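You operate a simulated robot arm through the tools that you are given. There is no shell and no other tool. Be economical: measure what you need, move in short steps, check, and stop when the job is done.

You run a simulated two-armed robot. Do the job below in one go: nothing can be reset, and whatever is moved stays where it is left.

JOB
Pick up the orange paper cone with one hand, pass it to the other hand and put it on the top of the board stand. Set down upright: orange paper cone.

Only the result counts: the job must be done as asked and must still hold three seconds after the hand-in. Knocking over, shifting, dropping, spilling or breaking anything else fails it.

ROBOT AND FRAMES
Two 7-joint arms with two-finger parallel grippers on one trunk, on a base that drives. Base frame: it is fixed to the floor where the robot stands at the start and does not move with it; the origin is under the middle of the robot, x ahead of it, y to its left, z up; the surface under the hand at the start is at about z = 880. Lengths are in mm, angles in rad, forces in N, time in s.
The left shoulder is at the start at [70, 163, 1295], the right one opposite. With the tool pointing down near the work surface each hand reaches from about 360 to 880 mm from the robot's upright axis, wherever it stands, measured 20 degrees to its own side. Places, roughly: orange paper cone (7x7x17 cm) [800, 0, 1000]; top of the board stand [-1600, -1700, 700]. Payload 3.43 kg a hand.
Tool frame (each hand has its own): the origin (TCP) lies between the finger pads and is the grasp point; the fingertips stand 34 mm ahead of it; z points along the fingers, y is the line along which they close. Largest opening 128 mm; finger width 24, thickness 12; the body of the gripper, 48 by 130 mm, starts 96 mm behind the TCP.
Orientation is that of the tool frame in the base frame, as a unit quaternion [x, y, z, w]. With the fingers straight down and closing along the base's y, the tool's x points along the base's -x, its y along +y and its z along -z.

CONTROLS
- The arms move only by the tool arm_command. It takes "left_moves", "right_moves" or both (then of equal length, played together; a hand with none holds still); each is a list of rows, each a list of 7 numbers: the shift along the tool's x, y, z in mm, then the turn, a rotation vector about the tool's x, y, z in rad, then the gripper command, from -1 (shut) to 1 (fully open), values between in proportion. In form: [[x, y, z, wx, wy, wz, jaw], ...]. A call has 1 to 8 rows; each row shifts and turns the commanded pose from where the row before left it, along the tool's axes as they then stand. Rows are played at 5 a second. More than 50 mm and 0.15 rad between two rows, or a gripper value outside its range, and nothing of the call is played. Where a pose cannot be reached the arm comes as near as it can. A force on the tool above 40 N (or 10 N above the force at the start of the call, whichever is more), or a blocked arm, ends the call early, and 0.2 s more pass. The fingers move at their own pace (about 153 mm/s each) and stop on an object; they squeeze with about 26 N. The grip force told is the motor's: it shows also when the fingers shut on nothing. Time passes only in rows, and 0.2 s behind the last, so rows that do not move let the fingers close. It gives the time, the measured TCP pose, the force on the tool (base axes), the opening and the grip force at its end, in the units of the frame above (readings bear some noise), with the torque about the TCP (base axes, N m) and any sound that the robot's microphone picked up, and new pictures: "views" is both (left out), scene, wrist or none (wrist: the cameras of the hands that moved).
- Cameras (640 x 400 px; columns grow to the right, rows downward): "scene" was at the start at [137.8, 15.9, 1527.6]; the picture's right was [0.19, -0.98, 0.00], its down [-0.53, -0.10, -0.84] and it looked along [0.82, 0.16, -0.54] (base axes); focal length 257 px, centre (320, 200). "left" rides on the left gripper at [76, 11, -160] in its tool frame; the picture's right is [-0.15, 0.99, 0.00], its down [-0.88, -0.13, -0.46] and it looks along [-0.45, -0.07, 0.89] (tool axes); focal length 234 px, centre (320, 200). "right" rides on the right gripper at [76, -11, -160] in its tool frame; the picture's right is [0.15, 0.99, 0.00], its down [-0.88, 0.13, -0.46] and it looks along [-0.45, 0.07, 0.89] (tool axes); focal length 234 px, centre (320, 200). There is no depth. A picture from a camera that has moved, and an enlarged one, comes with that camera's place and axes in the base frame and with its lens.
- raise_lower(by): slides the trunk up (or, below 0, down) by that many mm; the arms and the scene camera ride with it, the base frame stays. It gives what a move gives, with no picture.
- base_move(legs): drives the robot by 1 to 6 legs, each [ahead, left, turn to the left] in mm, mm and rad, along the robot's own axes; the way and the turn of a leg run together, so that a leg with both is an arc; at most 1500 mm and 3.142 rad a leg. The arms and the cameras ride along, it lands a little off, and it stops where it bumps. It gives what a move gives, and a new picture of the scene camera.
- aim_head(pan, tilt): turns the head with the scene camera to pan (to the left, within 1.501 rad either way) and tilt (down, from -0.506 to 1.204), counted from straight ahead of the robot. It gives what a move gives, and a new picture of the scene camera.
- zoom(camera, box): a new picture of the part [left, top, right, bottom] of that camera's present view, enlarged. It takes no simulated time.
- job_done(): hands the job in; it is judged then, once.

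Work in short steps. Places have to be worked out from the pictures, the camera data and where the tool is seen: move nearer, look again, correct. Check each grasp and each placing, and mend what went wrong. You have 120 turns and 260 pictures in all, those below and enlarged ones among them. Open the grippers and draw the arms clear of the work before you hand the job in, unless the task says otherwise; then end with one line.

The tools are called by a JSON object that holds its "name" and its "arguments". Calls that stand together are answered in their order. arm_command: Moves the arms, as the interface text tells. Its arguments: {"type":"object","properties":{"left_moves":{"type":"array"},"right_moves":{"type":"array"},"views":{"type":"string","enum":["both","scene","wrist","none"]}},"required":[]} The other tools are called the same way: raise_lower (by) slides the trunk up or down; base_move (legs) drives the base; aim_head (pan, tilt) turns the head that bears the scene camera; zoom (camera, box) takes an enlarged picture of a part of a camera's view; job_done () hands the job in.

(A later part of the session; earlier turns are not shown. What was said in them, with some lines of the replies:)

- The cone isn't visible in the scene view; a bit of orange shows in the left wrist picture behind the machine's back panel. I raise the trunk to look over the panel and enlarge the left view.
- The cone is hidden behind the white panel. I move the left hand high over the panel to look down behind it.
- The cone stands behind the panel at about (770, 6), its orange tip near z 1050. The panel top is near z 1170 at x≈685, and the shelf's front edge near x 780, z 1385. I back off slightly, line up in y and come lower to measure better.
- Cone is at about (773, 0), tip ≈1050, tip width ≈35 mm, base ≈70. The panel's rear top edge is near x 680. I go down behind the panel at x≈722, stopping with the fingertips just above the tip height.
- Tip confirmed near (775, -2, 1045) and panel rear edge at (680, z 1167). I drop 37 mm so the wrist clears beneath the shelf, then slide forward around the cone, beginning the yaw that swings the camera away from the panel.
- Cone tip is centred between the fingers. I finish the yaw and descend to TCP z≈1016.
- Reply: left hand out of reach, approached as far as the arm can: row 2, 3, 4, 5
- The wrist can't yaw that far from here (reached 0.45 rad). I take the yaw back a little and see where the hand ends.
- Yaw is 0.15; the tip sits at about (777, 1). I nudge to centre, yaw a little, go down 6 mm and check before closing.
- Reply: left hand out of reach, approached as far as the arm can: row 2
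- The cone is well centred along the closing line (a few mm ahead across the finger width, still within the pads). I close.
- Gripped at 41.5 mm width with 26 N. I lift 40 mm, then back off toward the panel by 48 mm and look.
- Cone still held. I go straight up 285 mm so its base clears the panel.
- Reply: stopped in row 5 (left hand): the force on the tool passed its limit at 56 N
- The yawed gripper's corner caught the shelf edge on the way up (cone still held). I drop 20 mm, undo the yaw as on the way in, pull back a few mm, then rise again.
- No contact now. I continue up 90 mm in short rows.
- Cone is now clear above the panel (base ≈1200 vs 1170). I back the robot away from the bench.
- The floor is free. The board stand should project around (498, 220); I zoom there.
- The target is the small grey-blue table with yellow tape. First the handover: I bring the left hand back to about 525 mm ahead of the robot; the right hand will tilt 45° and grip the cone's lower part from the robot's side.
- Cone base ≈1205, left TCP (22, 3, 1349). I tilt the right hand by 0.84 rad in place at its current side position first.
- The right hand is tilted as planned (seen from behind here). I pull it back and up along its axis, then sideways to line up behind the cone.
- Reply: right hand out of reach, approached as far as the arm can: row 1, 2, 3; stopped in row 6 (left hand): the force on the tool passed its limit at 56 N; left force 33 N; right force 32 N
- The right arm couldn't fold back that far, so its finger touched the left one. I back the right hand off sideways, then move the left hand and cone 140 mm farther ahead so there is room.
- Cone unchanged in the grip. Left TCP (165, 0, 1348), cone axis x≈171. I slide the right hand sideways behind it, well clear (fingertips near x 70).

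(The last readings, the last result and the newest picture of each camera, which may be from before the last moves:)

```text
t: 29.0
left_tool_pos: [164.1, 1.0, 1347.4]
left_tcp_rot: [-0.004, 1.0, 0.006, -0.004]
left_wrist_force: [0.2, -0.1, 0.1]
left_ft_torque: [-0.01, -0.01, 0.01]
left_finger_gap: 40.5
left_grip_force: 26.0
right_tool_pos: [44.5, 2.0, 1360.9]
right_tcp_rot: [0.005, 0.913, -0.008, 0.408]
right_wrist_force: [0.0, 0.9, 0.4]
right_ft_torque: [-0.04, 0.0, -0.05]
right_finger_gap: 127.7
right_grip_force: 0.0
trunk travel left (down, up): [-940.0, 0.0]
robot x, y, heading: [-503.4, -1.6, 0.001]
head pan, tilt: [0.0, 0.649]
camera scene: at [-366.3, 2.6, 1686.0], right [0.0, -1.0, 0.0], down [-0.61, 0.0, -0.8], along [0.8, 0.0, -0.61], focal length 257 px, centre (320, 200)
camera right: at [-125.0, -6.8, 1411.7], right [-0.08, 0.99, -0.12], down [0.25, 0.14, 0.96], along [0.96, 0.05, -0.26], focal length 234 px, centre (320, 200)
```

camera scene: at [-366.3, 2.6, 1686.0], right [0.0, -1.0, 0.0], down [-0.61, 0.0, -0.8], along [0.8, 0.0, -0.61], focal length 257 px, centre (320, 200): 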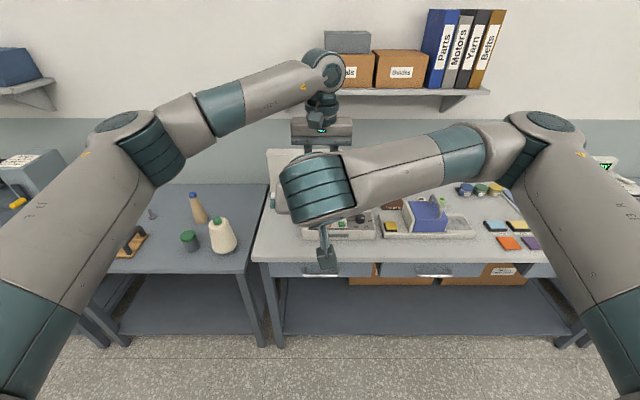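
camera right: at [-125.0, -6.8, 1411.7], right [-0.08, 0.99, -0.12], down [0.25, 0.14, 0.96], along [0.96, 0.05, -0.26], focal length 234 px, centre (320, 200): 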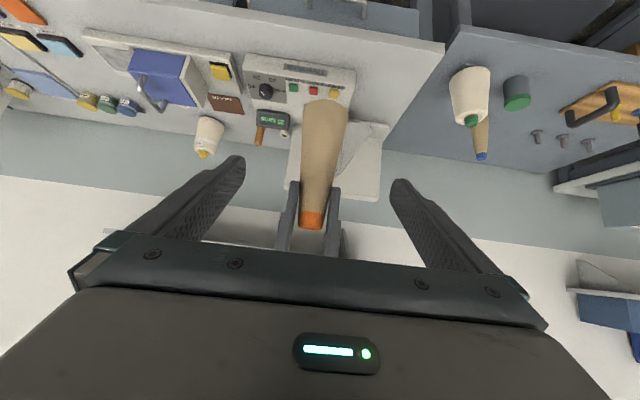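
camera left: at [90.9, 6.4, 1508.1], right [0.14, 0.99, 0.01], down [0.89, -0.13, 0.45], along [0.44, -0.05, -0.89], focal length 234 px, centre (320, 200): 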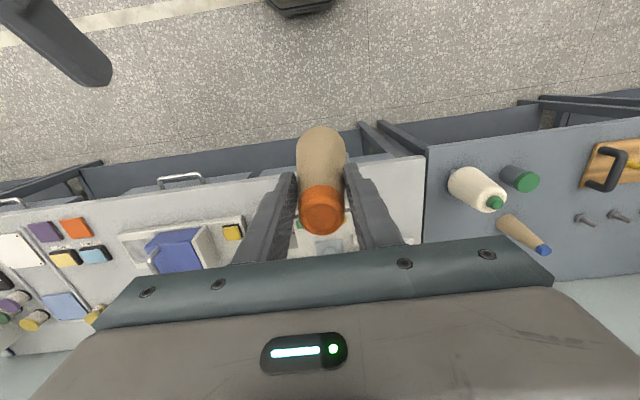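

The cone is centred between the right fingers. I advance 120 mm along the fingers, then check before the last 39 mm.

{"name": "arm_command", "arguments": {"right_moves": [[-3, 0, 40, 0, 0, 0, 1], [-3, 0, 40, 0, 0, 0, 1], [-3, 0, 40, 0, 0, 0, 1]], "views": "wrist"}}

```text
t: 29.8
left_tool_pos: [164.8, -1.6, 1348.4]
left_tcp_rot: [-0.004, 1.0, 0.006, -0.004]
left_wrist_force: [0.1, -0.2, -1.5]
left_ft_torque: [-0.01, 0.01, 0.0]
left_finger_gap: 40.7
left_grip_force: 26.2
right_tool_pos: [140.9, -3.4, 1288.0]
right_tcp_rot: [0.005, 0.913, -0.007, 0.407]
right_wrist_force: [0.1, 0.5, -0.4]
right_ft_torque: [0.01, 0.01, -0.02]
right_finger_gap: 128.1
right_grip_force: 0.1
trunk travel left (down, up): [-940.0, 0.0]
robot x, y, heading: [-505.3, 2.6, 0.0]
head pan, tilt: [0.0, 0.649]
camera right: at [-28.9, -12.4, 1338.2], right [-0.08, 0.99, -0.12], down [0.25, 0.13, 0.96], along [0.96, 0.05, -0.26], focal length 234 px, centre (320, 200)
```

right: 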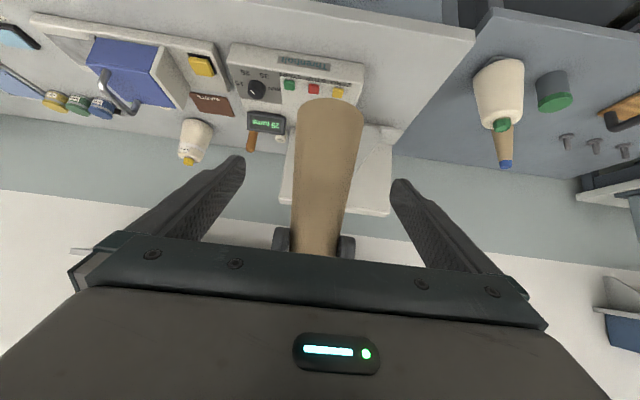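

On course. Final 38 mm, then close the right gripper on the lower part of the cone.

{"name": "arm_command", "arguments": {"right_moves": [[0, 1.5, 19, 0, 0, 0, 1], [0, 1.5, 19, 0, 0, 0, 1], [0, 0, 0, 0, 0, 0, 0.2], [0, 0, 0, 0, 0, 0, -0.2], [0, 0, 0, 0, 0, 0, -1], [0, 0, 0, 0, 0, 0, -1], [0, 0, 0, 0, 0, 0, -1]], "views": "both"}}

```text
t: 31.4
left_tool_pos: [164.5, -2.4, 1347.3]
left_tcp_rot: [-0.003, 1.0, 0.007, -0.004]
left_wrist_force: [-2.4, -1.8, 3.4]
left_ft_torque: [-0.12, 0.22, -0.02]
left_finger_gap: 40.9
left_grip_force: 25.5
right_tool_pos: [167.6, -0.2, 1262.6]
right_tcp_rot: [0.005, 0.913, -0.007, 0.407]
right_wrist_force: [2.1, 1.7, -3.3]
right_ft_torque: [-0.06, 0.07, -0.02]
right_finger_gap: 56.0
right_grip_force: 26.0
trunk travel left (down, up): [-940.0, 0.0]
robot x, y, heading: [-504.7, 0.2, -0.0]
head pan, tilt: [0.0, 0.649]
camera scene: at [-367.1, -1.3, 1686.1], right [0.0, -1.0, 0.0], down [-0.6, 0.0, -0.8], along [0.8, 0.0, -0.6], focal length 257 px, centre (320, 200)
camera right: at [-1.8, -10.5, 1313.5], right [-0.08, 0.99, -0.12], down [0.25, 0.13, 0.96], along [0.96, 0.05, -0.26], focal length 234 px, centre (320, 200)
```

scene: 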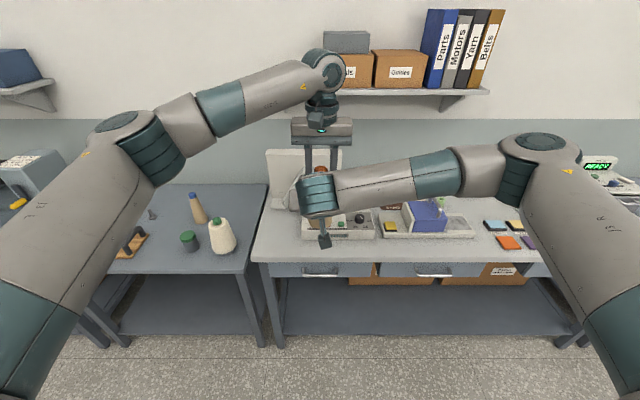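
right: 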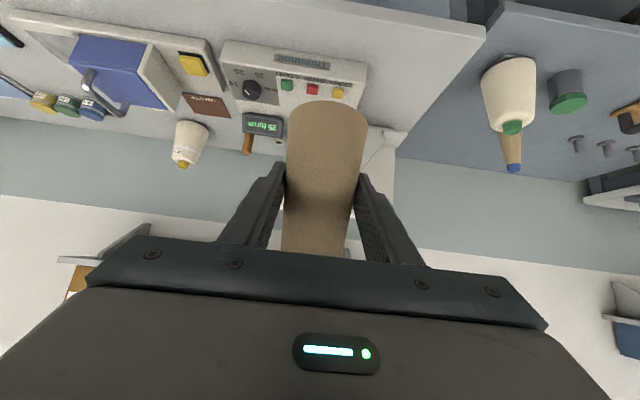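

The right hand grips at 56 mm, 26 N. I open the left and lift it straight off.

{"name": "arm_command", "arguments": {"left_moves": [[0, 0, 0, 0, 0, 0, 0], [0, 0, 0, 0, 0, 0, 0.5], [0, 0, -30, 0, 0, 0, 0.5], [0, 0, -40, 0, 0, 0, 0.5], [0, 0, -40, 0, 0, 0, 0.5]], "views": "both"}}

```text
t: 32.6
left_tool_pos: [164.2, -3.3, 1458.4]
left_tcp_rot: [-0.003, 1.0, 0.006, -0.005]
left_wrist_force: [-0.2, 0.5, -0.2]
left_ft_torque: [-0.01, -0.02, 0.03]
left_finger_gap: 96.0
left_grip_force: 0.0
right_tool_pos: [167.6, -0.8, 1263.1]
right_tcp_rot: [0.006, 0.913, -0.007, 0.408]
right_wrist_force: [0.0, 0.9, 0.2]
right_ft_torque: [-0.04, -0.01, -0.03]
right_finger_gap: 55.8
right_grip_force: 25.8
trunk travel left (down, up): [-940.0, 0.0]
robot x, y, heading: [-505.1, 1.0, -0.0]
head pan, tilt: [0.0, 0.649]
camera scene: at [-367.9, -2.1, 1686.1], right [0.0, -1.0, 0.0], down [-0.6, 0.0, -0.8], along [0.8, 0.0, -0.6], focal length 257 px, centre (320, 200)
camera left: at [90.1, 4.6, 1619.6], right [0.14, 0.99, 0.01], down [0.89, -0.13, 0.45], along [0.44, -0.05, -0.89], focal length 234 px, centre (320, 200)
```

scene: 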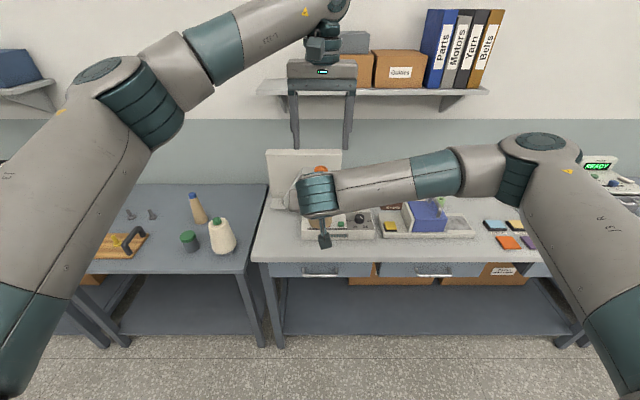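
left: 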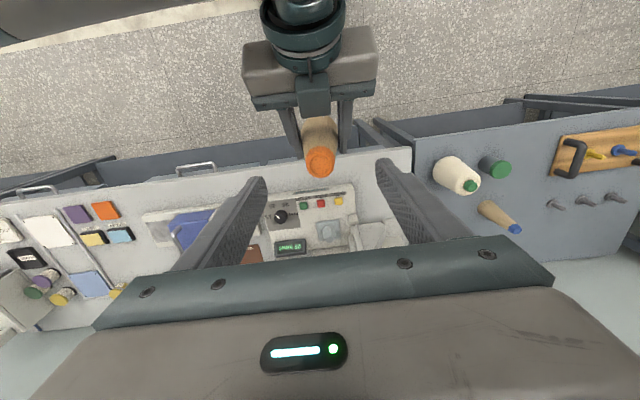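

Handover done; the right hand alone holds the cone. I move the left hand off to the left and back.

{"name": "arm_command", "arguments": {"left_moves": [[0, 45, 0, 0, 0, 0, 0.5], [0, 45, 0, 0, 0, 0, 0.5], [10, 45, 0, 0, 0, 0, 0.5], [25, 40, 0, 0, 0, 0, 0.5], [30, 35, 0, 0, 0, 0, 0.5], [40, 20, 0, 0, 0, 0, 0.5], [40, 0, 0, 0, 0, 0, 0.5]], "views": "none"}}

{"name": "aim_head", "arguments": {"pan": -1.5, "tilt": 0.6}}

```text
t: 34.2
left_tool_pos: [16.4, 226.9, 1461.6]
left_tcp_rot: [-0.003, 1.0, 0.006, -0.004]
left_wrist_force: [0.2, 0.2, -0.7]
left_ft_torque: [0.01, -0.02, -0.01]
left_finger_gap: 96.3
left_grip_force: 0.1
right_tool_pos: [167.6, -1.3, 1264.4]
right_tcp_rot: [0.006, 0.913, -0.007, 0.408]
right_wrist_force: [-0.1, 0.3, 0.8]
right_ft_torque: [-0.01, 0.02, -0.01]
right_finger_gap: 55.9
right_grip_force: 26.0
trunk travel left (down, up): [-940.0, 0.0]
robot x, y, heading: [-504.5, -2.3, 0.005]
head pan, tilt: [0.0, 0.649]
```

```text
t: 35.8
left_tool_pos: [19.8, 226.6, 1462.0]
left_tcp_rot: [-0.003, 1.0, 0.005, -0.004]
left_wrist_force: [-0.9, -0.4, -0.5]
left_ft_torque: [0.01, 0.02, -0.02]
left_finger_gap: 95.9
left_grip_force: 0.2
right_tool_pos: [168.2, -0.9, 1263.2]
right_tcp_rot: [0.005, 0.913, -0.007, 0.408]
right_wrist_force: [0.2, 0.4, -0.1]
right_ft_torque: [-0.01, 0.01, 0.05]
right_finger_gap: 55.8
right_grip_force: 25.7
trunk travel left (down, up): [-940.0, 0.0]
robot x, y, heading: [-506.0, -4.7, 0.003]
head pan, tilt: [-1.499, 0.6]
camera scene: at [-447.1, -89.3, 1690.4], right [-1.0, -0.07, 0.0], down [-0.04, 0.56, -0.83], along [0.06, -0.82, -0.56], focal length 257 px, centre (320, 200)
```

scene: 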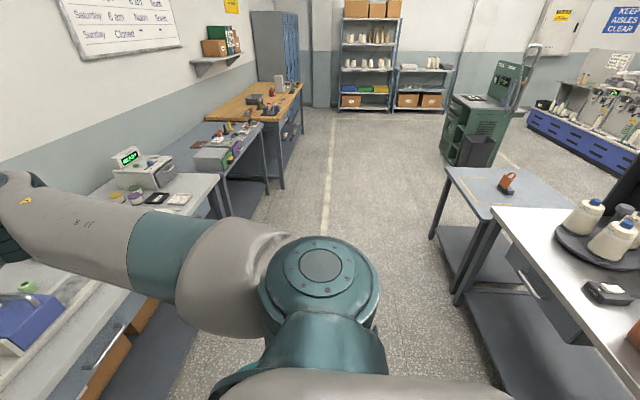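

Board stand top: roughly x −1385 and beyond, y −1390…−2090, z≈700, with a small orange clip-like object near (−1700, −1763). I turn right, drive along the aisle, and turn right again to face it.

{"name": "base_move", "arguments": {"legs": [[0, 0, -0.785], [0, 0, -0.785], [1000, 0, 0], [650, 0, 0]]}}

```text
t: 48.2
left_tool_pos: [-270.0, -2154.8, 1463.2]
left_tcp_rot: [0.704, 0.71, 0.007, 0.002]
left_wrist_force: [-0.3, 0.5, 0.2]
left_ft_torque: [-0.03, 0.0, 0.0]
left_finger_gap: 95.8
left_grip_force: 0.1
right_tool_pos: [-497.1, -2304.1, 1264.1]
right_tcp_rot: [0.65, 0.642, -0.293, 0.283]
right_wrist_force: [-0.5, -1.3, -0.5]
right_ft_torque: [-0.03, 0.03, 0.03]
right_finger_gap: 55.8
right_grip_force: 25.7
trunk travel left (down, up): [-940.0, 0.0]
robot x, y, heading: [-497.7, -1635.9, -1.566]
head pan, tilt: [-1.499, 0.6]
camera scene: at [-584.8, -1690.7, 1690.5], right [-0.07, 1.0, 0.0], down [0.56, 0.04, -0.83], along [-0.82, -0.06, -0.56], focal length 257 px, centre (320, 200)
```

scene: 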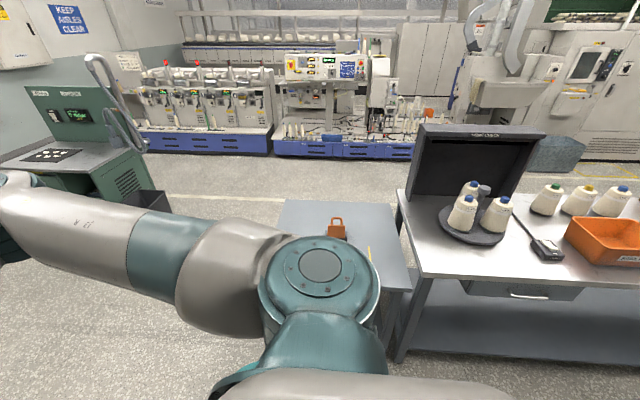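

The stand's top is visible (x ≈ −1385…−2030, y ≈ −1340…−2040), with the orange clip near (−1690, −1690). I turn right to face it and look ahead.

{"name": "base_move", "arguments": {"legs": [[0, 0, -0.785], [0, 0, -0.785]]}}

{"name": "aim_head", "arguments": {"pan": 0, "tilt": 0.75}}

```text
t: 52.7
left_tool_pos: [-1017.8, -1866.6, 1462.0]
left_tcp_rot: [1.0, 0.008, 0.004, 0.006]
left_wrist_force: [-0.2, -0.1, -0.2]
left_ft_torque: [0.02, -0.01, -0.01]
left_finger_gap: 96.1
left_grip_force: 0.1
right_tool_pos: [-1167.8, -1641.2, 1262.4]
right_tcp_rot: [0.913, 0.0, -0.408, -0.004]
right_wrist_force: [-0.4, -0.2, -0.3]
right_ft_torque: [-0.01, -0.01, -0.02]
right_finger_gap: 55.5
right_grip_force: 26.4
trunk travel left (down, up): [-940.0, 0.0]
robot x, y, heading: [-498.8, -1638.5, -3.131]
head pan, tilt: [-1.499, 0.6]
camera scene: at [-554.3, -1549.2, 1690.5], right [1.0, 0.08, 0.0], down [0.05, -0.56, -0.83], along [-0.07, 0.82, -0.56], focal length 257 px, centre (320, 200)
```

scene: 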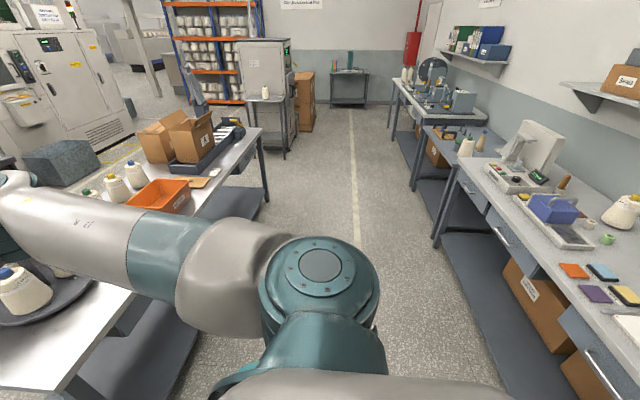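

```text
t: 54.3
left_tool_pos: [-1017.6, -1866.0, 1462.8]
left_tcp_rot: [1.0, 0.009, 0.004, 0.006]
left_wrist_force: [-0.2, -1.0, 0.0]
left_ft_torque: [0.04, -0.05, 0.03]
left_finger_gap: 96.2
left_grip_force: 0.1
right_tool_pos: [-1170.0, -1640.4, 1262.2]
right_tcp_rot: [0.913, -0.001, -0.408, -0.005]
right_wrist_force: [0.0, -0.1, -0.3]
right_ft_torque: [-0.01, -0.01, 0.01]
right_finger_gap: 55.7
right_grip_force: 26.3
trunk travel left (down, up): [-940.0, 0.0]
robot x, y, heading: [-493.5, -1635.9, -3.127]
head pan, tilt: [0.0, 0.75]
camera scene: at [-630.1, -1637.0, 1677.5], right [-0.01, 1.0, 0.0], down [0.68, 0.01, -0.73], along [-0.73, -0.01, -0.68], focal length 257 px, centre (320, 200)
```

scene: 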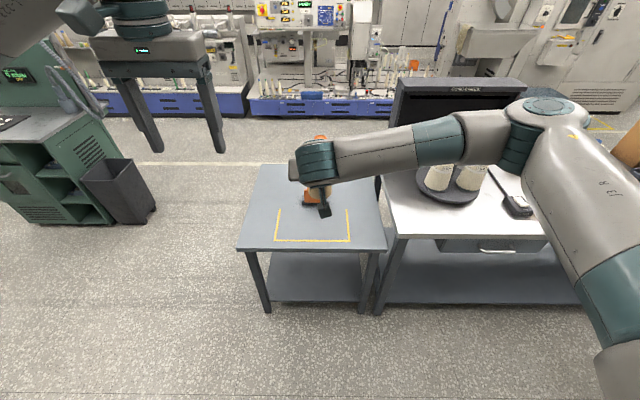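

The white table with the light box is to the right; the right elbow would come over it when lowered. I shift the robot 205 mm left before driving 335 mm ahead, so the cone arrives over the stand near (−1500, −1840).

{"name": "base_move", "arguments": {"legs": [[0, 205, -0.014], [335, 0, 0]]}}

```text
t: 57.8
left_tool_pos: [-1350.0, -2062.9, 1463.4]
left_tcp_rot: [1.0, 0.001, 0.003, 0.006]
left_wrist_force: [0.4, -0.2, 0.0]
left_ft_torque: [-0.03, 0.01, -0.01]
left_finger_gap: 95.9
left_grip_force: 0.1
right_tool_pos: [-1496.9, -1836.0, 1264.8]
right_tcp_rot: [0.913, -0.007, -0.408, -0.007]
right_wrist_force: [0.2, -0.7, -0.2]
right_ft_torque: [0.01, 0.01, -0.01]
right_finger_gap: 55.6
right_grip_force: 25.5
trunk travel left (down, up): [-940.0, 0.0]
robot x, y, heading: [-829.8, -1838.2, 3.133]
head pan, tilt: [0.0, 0.75]
camera scene: at [-958.5, -1840.3, 1677.9], right [0.0, 1.0, 0.0], down [0.68, 0.0, -0.73], along [-0.73, 0.0, -0.68], focal length 257 px, centre (320, 200)
```

scene: 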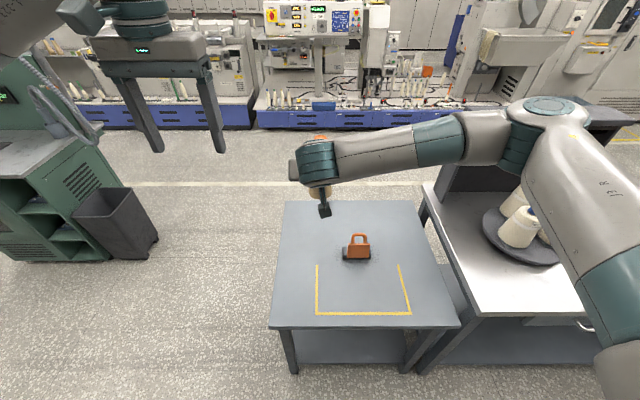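

Everything lines up: target about (−1497, −1785), inside the taped area, clear of the clip at (−1625, −1673). I lower the trunk 400 mm first.

{"name": "raise_lower", "arguments": {"by": -400}}

{"name": "arm_command", "arguments": {"right_moves": [[0, -25, 0, 0, 0, 0, -1], [0, -25, 0, 0, 0, 0, -1]], "views": "both"}}

```text
t: 61.6
left_tool_pos: [-1353.7, -2064.0, 1062.6]
left_tcp_rot: [1.0, 0.001, 0.004, 0.006]
left_wrist_force: [-0.1, 0.2, 0.1]
left_ft_torque: [0.0, 0.03, 0.02]
left_finger_gap: 95.8
left_grip_force: 0.1
right_tool_pos: [-1499.1, -1835.0, 864.2]
right_tcp_rot: [0.913, -0.007, -0.407, -0.007]
right_wrist_force: [0.3, -1.1, -0.3]
right_ft_torque: [-0.01, -0.01, -0.02]
right_finger_gap: 55.3
right_grip_force: 25.9
trunk travel left (down, up): [-540.0, 400.0]
robot x, y, heading: [-829.9, -1839.7, 3.14]
head pan, tilt: [0.0, 0.75]
```

```text
t: 62.2
left_tool_pos: [-1352.1, -2063.3, 1062.4]
left_tcp_rot: [1.0, 0.001, 0.004, 0.006]
left_wrist_force: [-1.0, -1.0, -1.9]
left_ft_torque: [0.0, 0.01, -0.01]
left_finger_gap: 95.9
left_grip_force: 0.0
right_tool_pos: [-1499.8, -1785.7, 863.6]
right_tcp_rot: [0.913, -0.007, -0.407, -0.007]
right_wrist_force: [-0.5, -0.6, 0.2]
right_ft_torque: [0.0, 0.01, -0.02]
right_finger_gap: 55.5
right_grip_force: 26.1
trunk travel left (down, up): [-540.0, 400.0]
robot x, y, heading: [-828.6, -1840.1, 3.135]
head pan, tilt: [0.0, 0.75]
camera scene: at [-961.5, -1839.7, 1277.6], right [0.0, 1.0, 0.0], down [0.68, 0.0, -0.73], along [-0.73, 0.0, -0.68], focal length 257 px, centre (320, 200)
camera right: at [-1329.0, -1779.7, 914.2], right [0.08, -0.99, -0.12], down [-0.25, -0.13, 0.96], along [-0.96, -0.05, -0.26], focal length 234 px, centre (320, 200)
```

scene: 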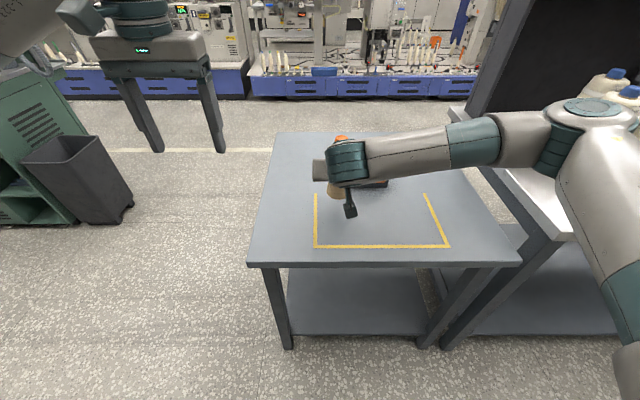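
right: 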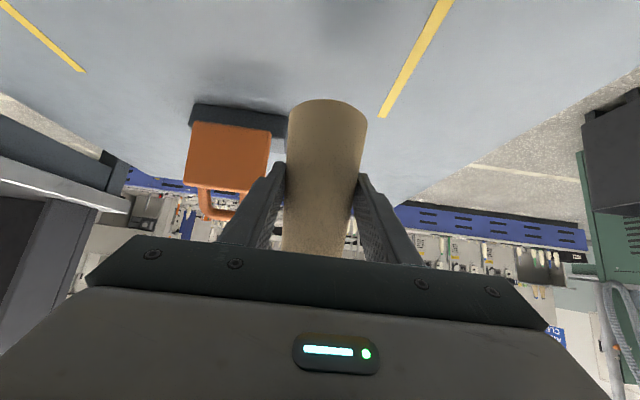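

Cone base is ≈806, with the table somewhere 700–750. I descend with the arm 45 mm and look, so that contact force can stop it.

{"name": "arm_command", "arguments": {"right_moves": [[11.2, 0, 10, 0, 0, 0, -1], [11.2, 0, 10, 0, 0, 0, -1], [11.2, 0, 10, 0, 0, 0, -1]], "views": "both"}}

```text
t: 63.0
left_tool_pos: [-1352.8, -2063.1, 1062.2]
left_tcp_rot: [1.0, 0.002, 0.005, 0.006]
left_wrist_force: [-0.1, 0.6, -0.1]
left_ft_torque: [0.0, -0.03, 0.01]
left_finger_gap: 96.0
left_grip_force: 0.1
right_tool_pos: [-1498.8, -1784.6, 818.5]
right_tcp_rot: [0.913, -0.007, -0.408, -0.007]
right_wrist_force: [-0.7, 0.3, -0.3]
right_ft_torque: [-0.02, 0.01, 0.02]
right_finger_gap: 55.5
right_grip_force: 26.1
trunk travel left (down, up): [-540.0, 400.0]
robot x, y, heading: [-825.5, -1838.1, 3.134]
head pan, tilt: [0.0, 0.75]
camera scene: at [-962.0, -1840.1, 1277.5], right [0.0, 1.0, 0.0], down [0.68, 0.0, -0.73], along [-0.73, 0.0, -0.68], focal length 257 px, centre (320, 200)
camera right: at [-1328.9, -1779.1, 869.2], right [0.08, -0.99, -0.12], down [-0.25, -0.13, 0.96], along [-0.96, -0.05, -0.26], focal length 234 px, centre (320, 200)
```

scene: 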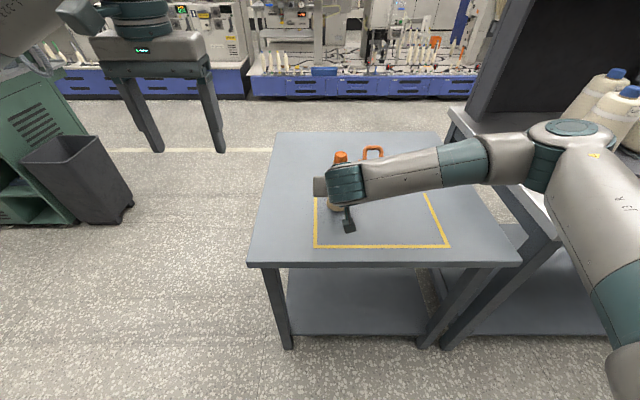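
right: 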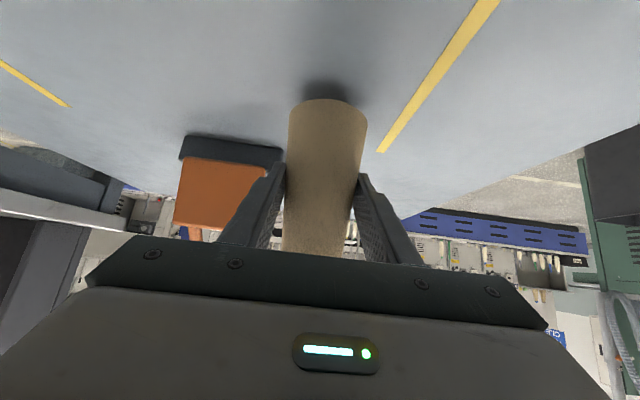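

The shadow beneath the cone is close; by triangulating the tape end, the top is near z 738, the cone base ≈760. I go down 15 mm in small rows.

{"name": "arm_command", "arguments": {"right_moves": [[3.7, 0, 3.35, 0, 0, 0, -1], [3.7, 0, 3.35, 0, 0, 0, -1], [3.7, 0, 3.35, 0, 0, 0, -1]], "views": "wrist"}}

```text
t: 63.8
left_tool_pos: [-1352.4, -2062.9, 1062.6]
left_tcp_rot: [1.0, 0.001, 0.005, 0.006]
left_wrist_force: [-0.6, 0.4, 0.8]
left_ft_torque: [-0.01, 0.03, 0.01]
left_finger_gap: 95.9
left_grip_force: 0.0
right_tool_pos: [-1499.4, -1786.5, 803.7]
right_tcp_rot: [0.913, -0.007, -0.408, -0.007]
right_wrist_force: [-0.4, -0.1, -0.2]
right_ft_torque: [0.0, 0.0, 0.02]
right_finger_gap: 55.6
right_grip_force: 25.6
trunk travel left (down, up): [-540.0, 400.0]
robot x, y, heading: [-826.3, -1839.0, 3.136]
head pan, tilt: [0.0, 0.75]
camera right: at [-1329.0, -1779.6, 853.9], right [0.08, -0.99, -0.12], down [-0.25, -0.13, 0.96], along [-0.96, -0.05, -0.26], focal length 234 px, centre (320, 200)
```

right: 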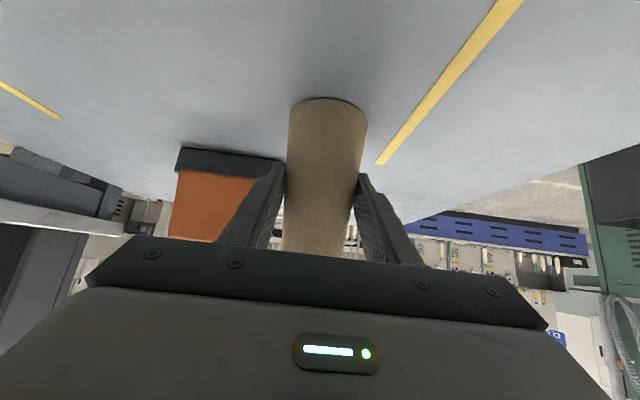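

Only a thin shadow gap remains. I go down in 2 mm rows, reading the force.

{"name": "arm_command", "arguments": {"right_moves": [[1.5, 0, 1.33, 0, 0, 0, -1], [1.5, 0, 1.33, 0, 0, 0, -1]], "views": "wrist"}}

{"name": "zoom", "arguments": {"camera": "right", "box": [260, 80, 400, 168]}}

```text
t: 64.4
left_tool_pos: [-1350.9, -2064.3, 1063.5]
left_tcp_rot: [1.0, 0.0, 0.004, 0.006]
left_wrist_force: [0.8, -0.5, -0.3]
left_ft_torque: [0.0, -0.01, 0.03]
left_finger_gap: 96.2
left_grip_force: 0.1
right_tool_pos: [-1498.1, -1785.0, 802.7]
right_tcp_rot: [0.912, -0.008, -0.41, -0.008]
right_wrist_force: [2.0, 0.7, 13.4]
right_ft_torque: [0.34, 0.31, -0.08]
right_finger_gap: 55.4
right_grip_force: 26.2
trunk travel left (down, up): [-540.0, 400.0]
robot x, y, heading: [-827.5, -1838.8, 3.137]
head pan, tilt: [0.0, 0.75]
camera right: at [-1328.3, -1779.7, 852.2], right [0.08, -0.99, -0.12], down [-0.25, -0.13, 0.96], along [-0.97, -0.05, -0.25], focal length 234 px, centre (320, 200)
```

right: 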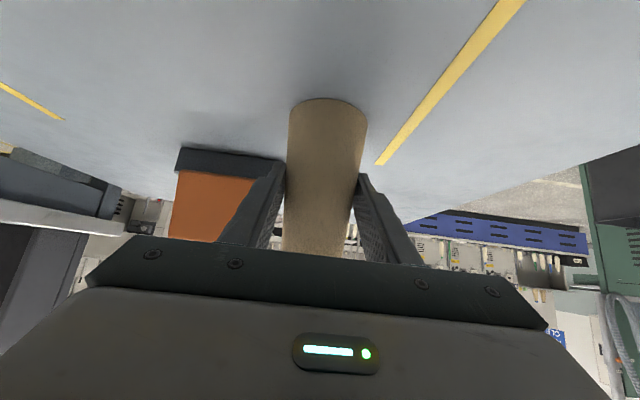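

```text
4.55 times, centred on (330, 124) of right
camera zoom: at [-1328.3, -1779.7, 852.2], right [0.08, -0.99, -0.12], down [-0.25, -0.13, 0.96], along [-0.97, -0.05, -0.25], focal length 1064 px, centre (274, 546)
```

zoom: 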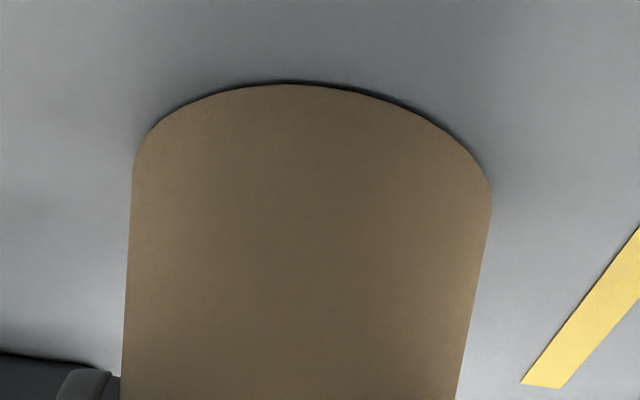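

Contact: 13 N upward. I relieve about 1 mm and open the fingers gradually.

{"name": "arm_command", "arguments": {"right_moves": [[-0.8, 0, -0.7, 0, 0, 0, -1], [0, 0, 0, 0, 0, 0, -0.05], [0, 0, 0, 0, 0, 0, 0.1], [0, 0, 0, 0, 0, 0, 0.5], [0, 0, 0, 0, 0, 0, 1], [0, 0, 0, 0, 0, 0, 1]], "views": "both"}}

```text
t: 65.8
left_tool_pos: [-1352.7, -2064.1, 1061.5]
left_tcp_rot: [1.0, 0.001, 0.005, 0.007]
left_wrist_force: [-0.4, 0.5, 0.4]
left_ft_torque: [0.0, 0.02, -0.01]
left_finger_gap: 96.0
left_grip_force: 0.1
right_tool_pos: [-1498.1, -1785.3, 800.5]
right_tcp_rot: [0.913, -0.008, -0.408, -0.008]
right_wrist_force: [-0.2, 0.1, -0.5]
right_ft_torque: [0.01, -0.01, 0.0]
right_finger_gap: 127.9
right_grip_force: 0.1
trunk travel left (down, up): [-540.0, 400.0]
robot x, y, heading: [-827.9, -1842.1, 3.134]
head pan, tilt: [0.0, 0.75]
camera scene: at [-961.7, -1840.3, 1277.5], right [0.0, 1.0, 0.0], down [0.68, 0.0, -0.73], along [-0.73, 0.0, -0.68], focal length 257 px, centre (320, 200)
camera right: at [-1328.8, -1779.4, 851.0], right [0.08, -0.99, -0.12], down [-0.25, -0.13, 0.96], along [-0.96, -0.05, -0.26], focal length 234 px, centre (320, 200)
```

scene: 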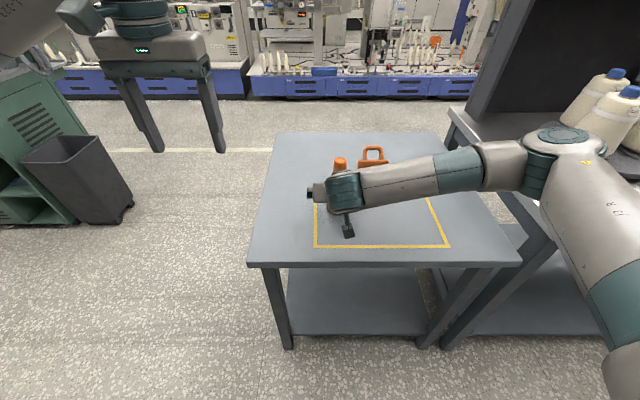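
right: 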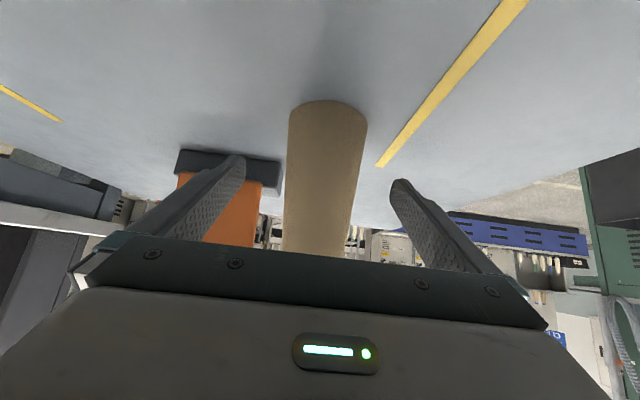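

The cone stands by itself. I retreat 80 mm along the fingers, then check.

{"name": "arm_command", "arguments": {"right_moves": [[0, 0, -20, 0, 0, 0, 1], [0, 0, -30, 0, 0, 0, 1], [0, 0, -30, 0, 0, 0, 1]], "views": "wrist"}}

```text
t: 66.6
left_tool_pos: [-1351.4, -2062.9, 1061.7]
left_tcp_rot: [1.0, 0.002, 0.005, 0.006]
left_wrist_force: [0.3, -0.1, -0.5]
left_ft_torque: [-0.01, -0.01, 0.04]
left_finger_gap: 96.0
left_grip_force: 0.0
right_tool_pos: [-1438.7, -1787.2, 853.8]
right_tcp_rot: [0.913, -0.007, -0.407, -0.007]
right_wrist_force: [-1.1, 0.0, 0.4]
right_ft_torque: [-0.01, -0.03, 0.02]
right_finger_gap: 127.8
right_grip_force: 0.0
trunk travel left (down, up): [-540.0, 400.0]
robot x, y, heading: [-827.9, -1840.1, 3.137]
head pan, tilt: [0.0, 0.75]
camera right: at [-1268.7, -1780.4, 904.5], right [0.08, -0.99, -0.12], down [-0.25, -0.13, 0.96], along [-0.96, -0.05, -0.26], focal length 234 px, centre (320, 200)
```

right: 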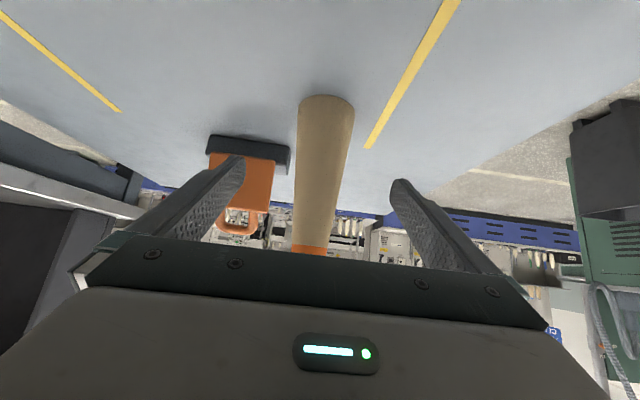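

Cone still upright. I drive the base straight back 350 mm to clear the arms and look.

{"name": "base_move", "arguments": {"legs": [[-350, 0, 0]]}}

{"name": "zoom", "arguments": {"camera": "right", "box": [160, 50, 480, 250]}}

```text
t: 68.8
left_tool_pos: [-1003.4, -2064.8, 1062.6]
left_tcp_rot: [1.0, 0.001, 0.003, 0.007]
left_wrist_force: [-1.0, 0.3, 0.9]
left_ft_torque: [-0.01, 0.01, -0.02]
left_finger_gap: 95.9
left_grip_force: 0.1
right_tool_pos: [-1089.5, -1788.1, 853.7]
right_tcp_rot: [0.913, -0.008, -0.408, -0.008]
right_wrist_force: [0.7, 0.5, 0.7]
right_ft_torque: [0.01, 0.01, 0.0]
right_finger_gap: 128.1
right_grip_force: 0.2
trunk travel left (down, up): [-540.0, 400.0]
robot x, y, heading: [-478.1, -1843.4, 3.136]
head pan, tilt: [0.0, 0.75]
camera scene: at [-611.7, -1841.8, 1277.6], right [0.01, 1.0, 0.0], down [0.68, 0.0, -0.73], along [-0.73, 0.0, -0.68], focal length 257 px, centre (320, 200)
```

scene: 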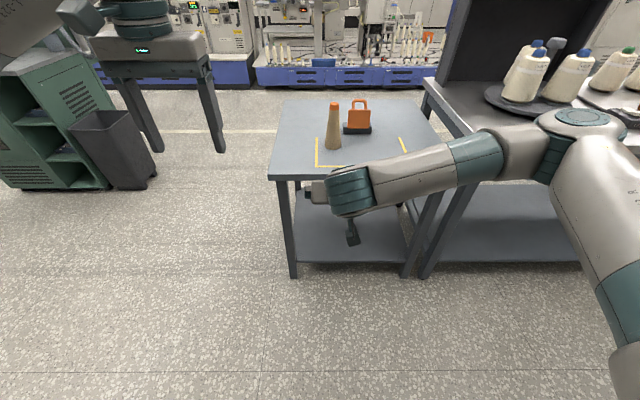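

```text
2.00 times, centred on (320, 150) of right
camera zoom: at [-919.6, -1781.7, 904.4], right [0.08, -0.99, -0.12], down [-0.25, -0.13, 0.96], along [-0.96, -0.05, -0.26], focal length 468 px, centre (320, 300)
```

zoom: 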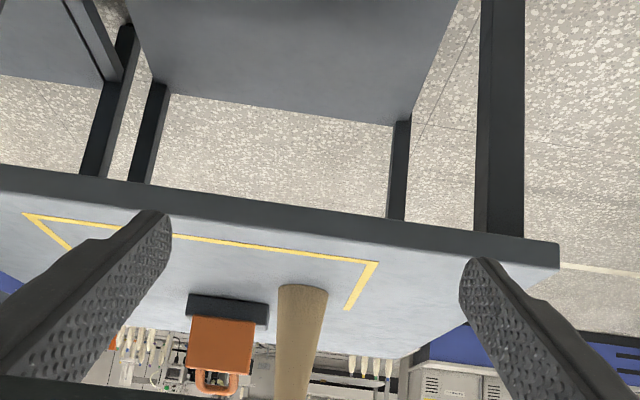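

The cone stands upright on the stand. One enlarged look to confirm uprightness and that the clip-like object is undisturbed.

{"name": "zoom", "arguments": {"camera": "scene", "box": [260, 80, 450, 199]}}

```text
3.36 times, centred on (355, 140) of scene
camera zoom: at [-611.7, -1841.8, 1277.6], right [0.01, 1.0, 0.0], down [0.68, 0.0, -0.73], along [-0.73, 0.0, -0.68], focal length 865 px, centre (202, 403)
```

zoom: 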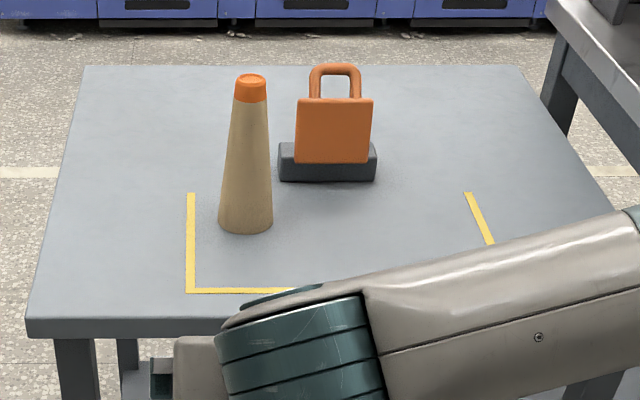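

The cone is upright and free on the stand, nothing else has been disturbed, and both grippers are open and clear. I hand the job in.

{"name": "job_done", "arguments": {}}

```text
The job is handed in.
```

The orange paper cone was picked up with the left hand and passed to the right. It now stands upright on the table I took to be the board stand, about 10 cm from the orange object already there; both grippers are open and clear.
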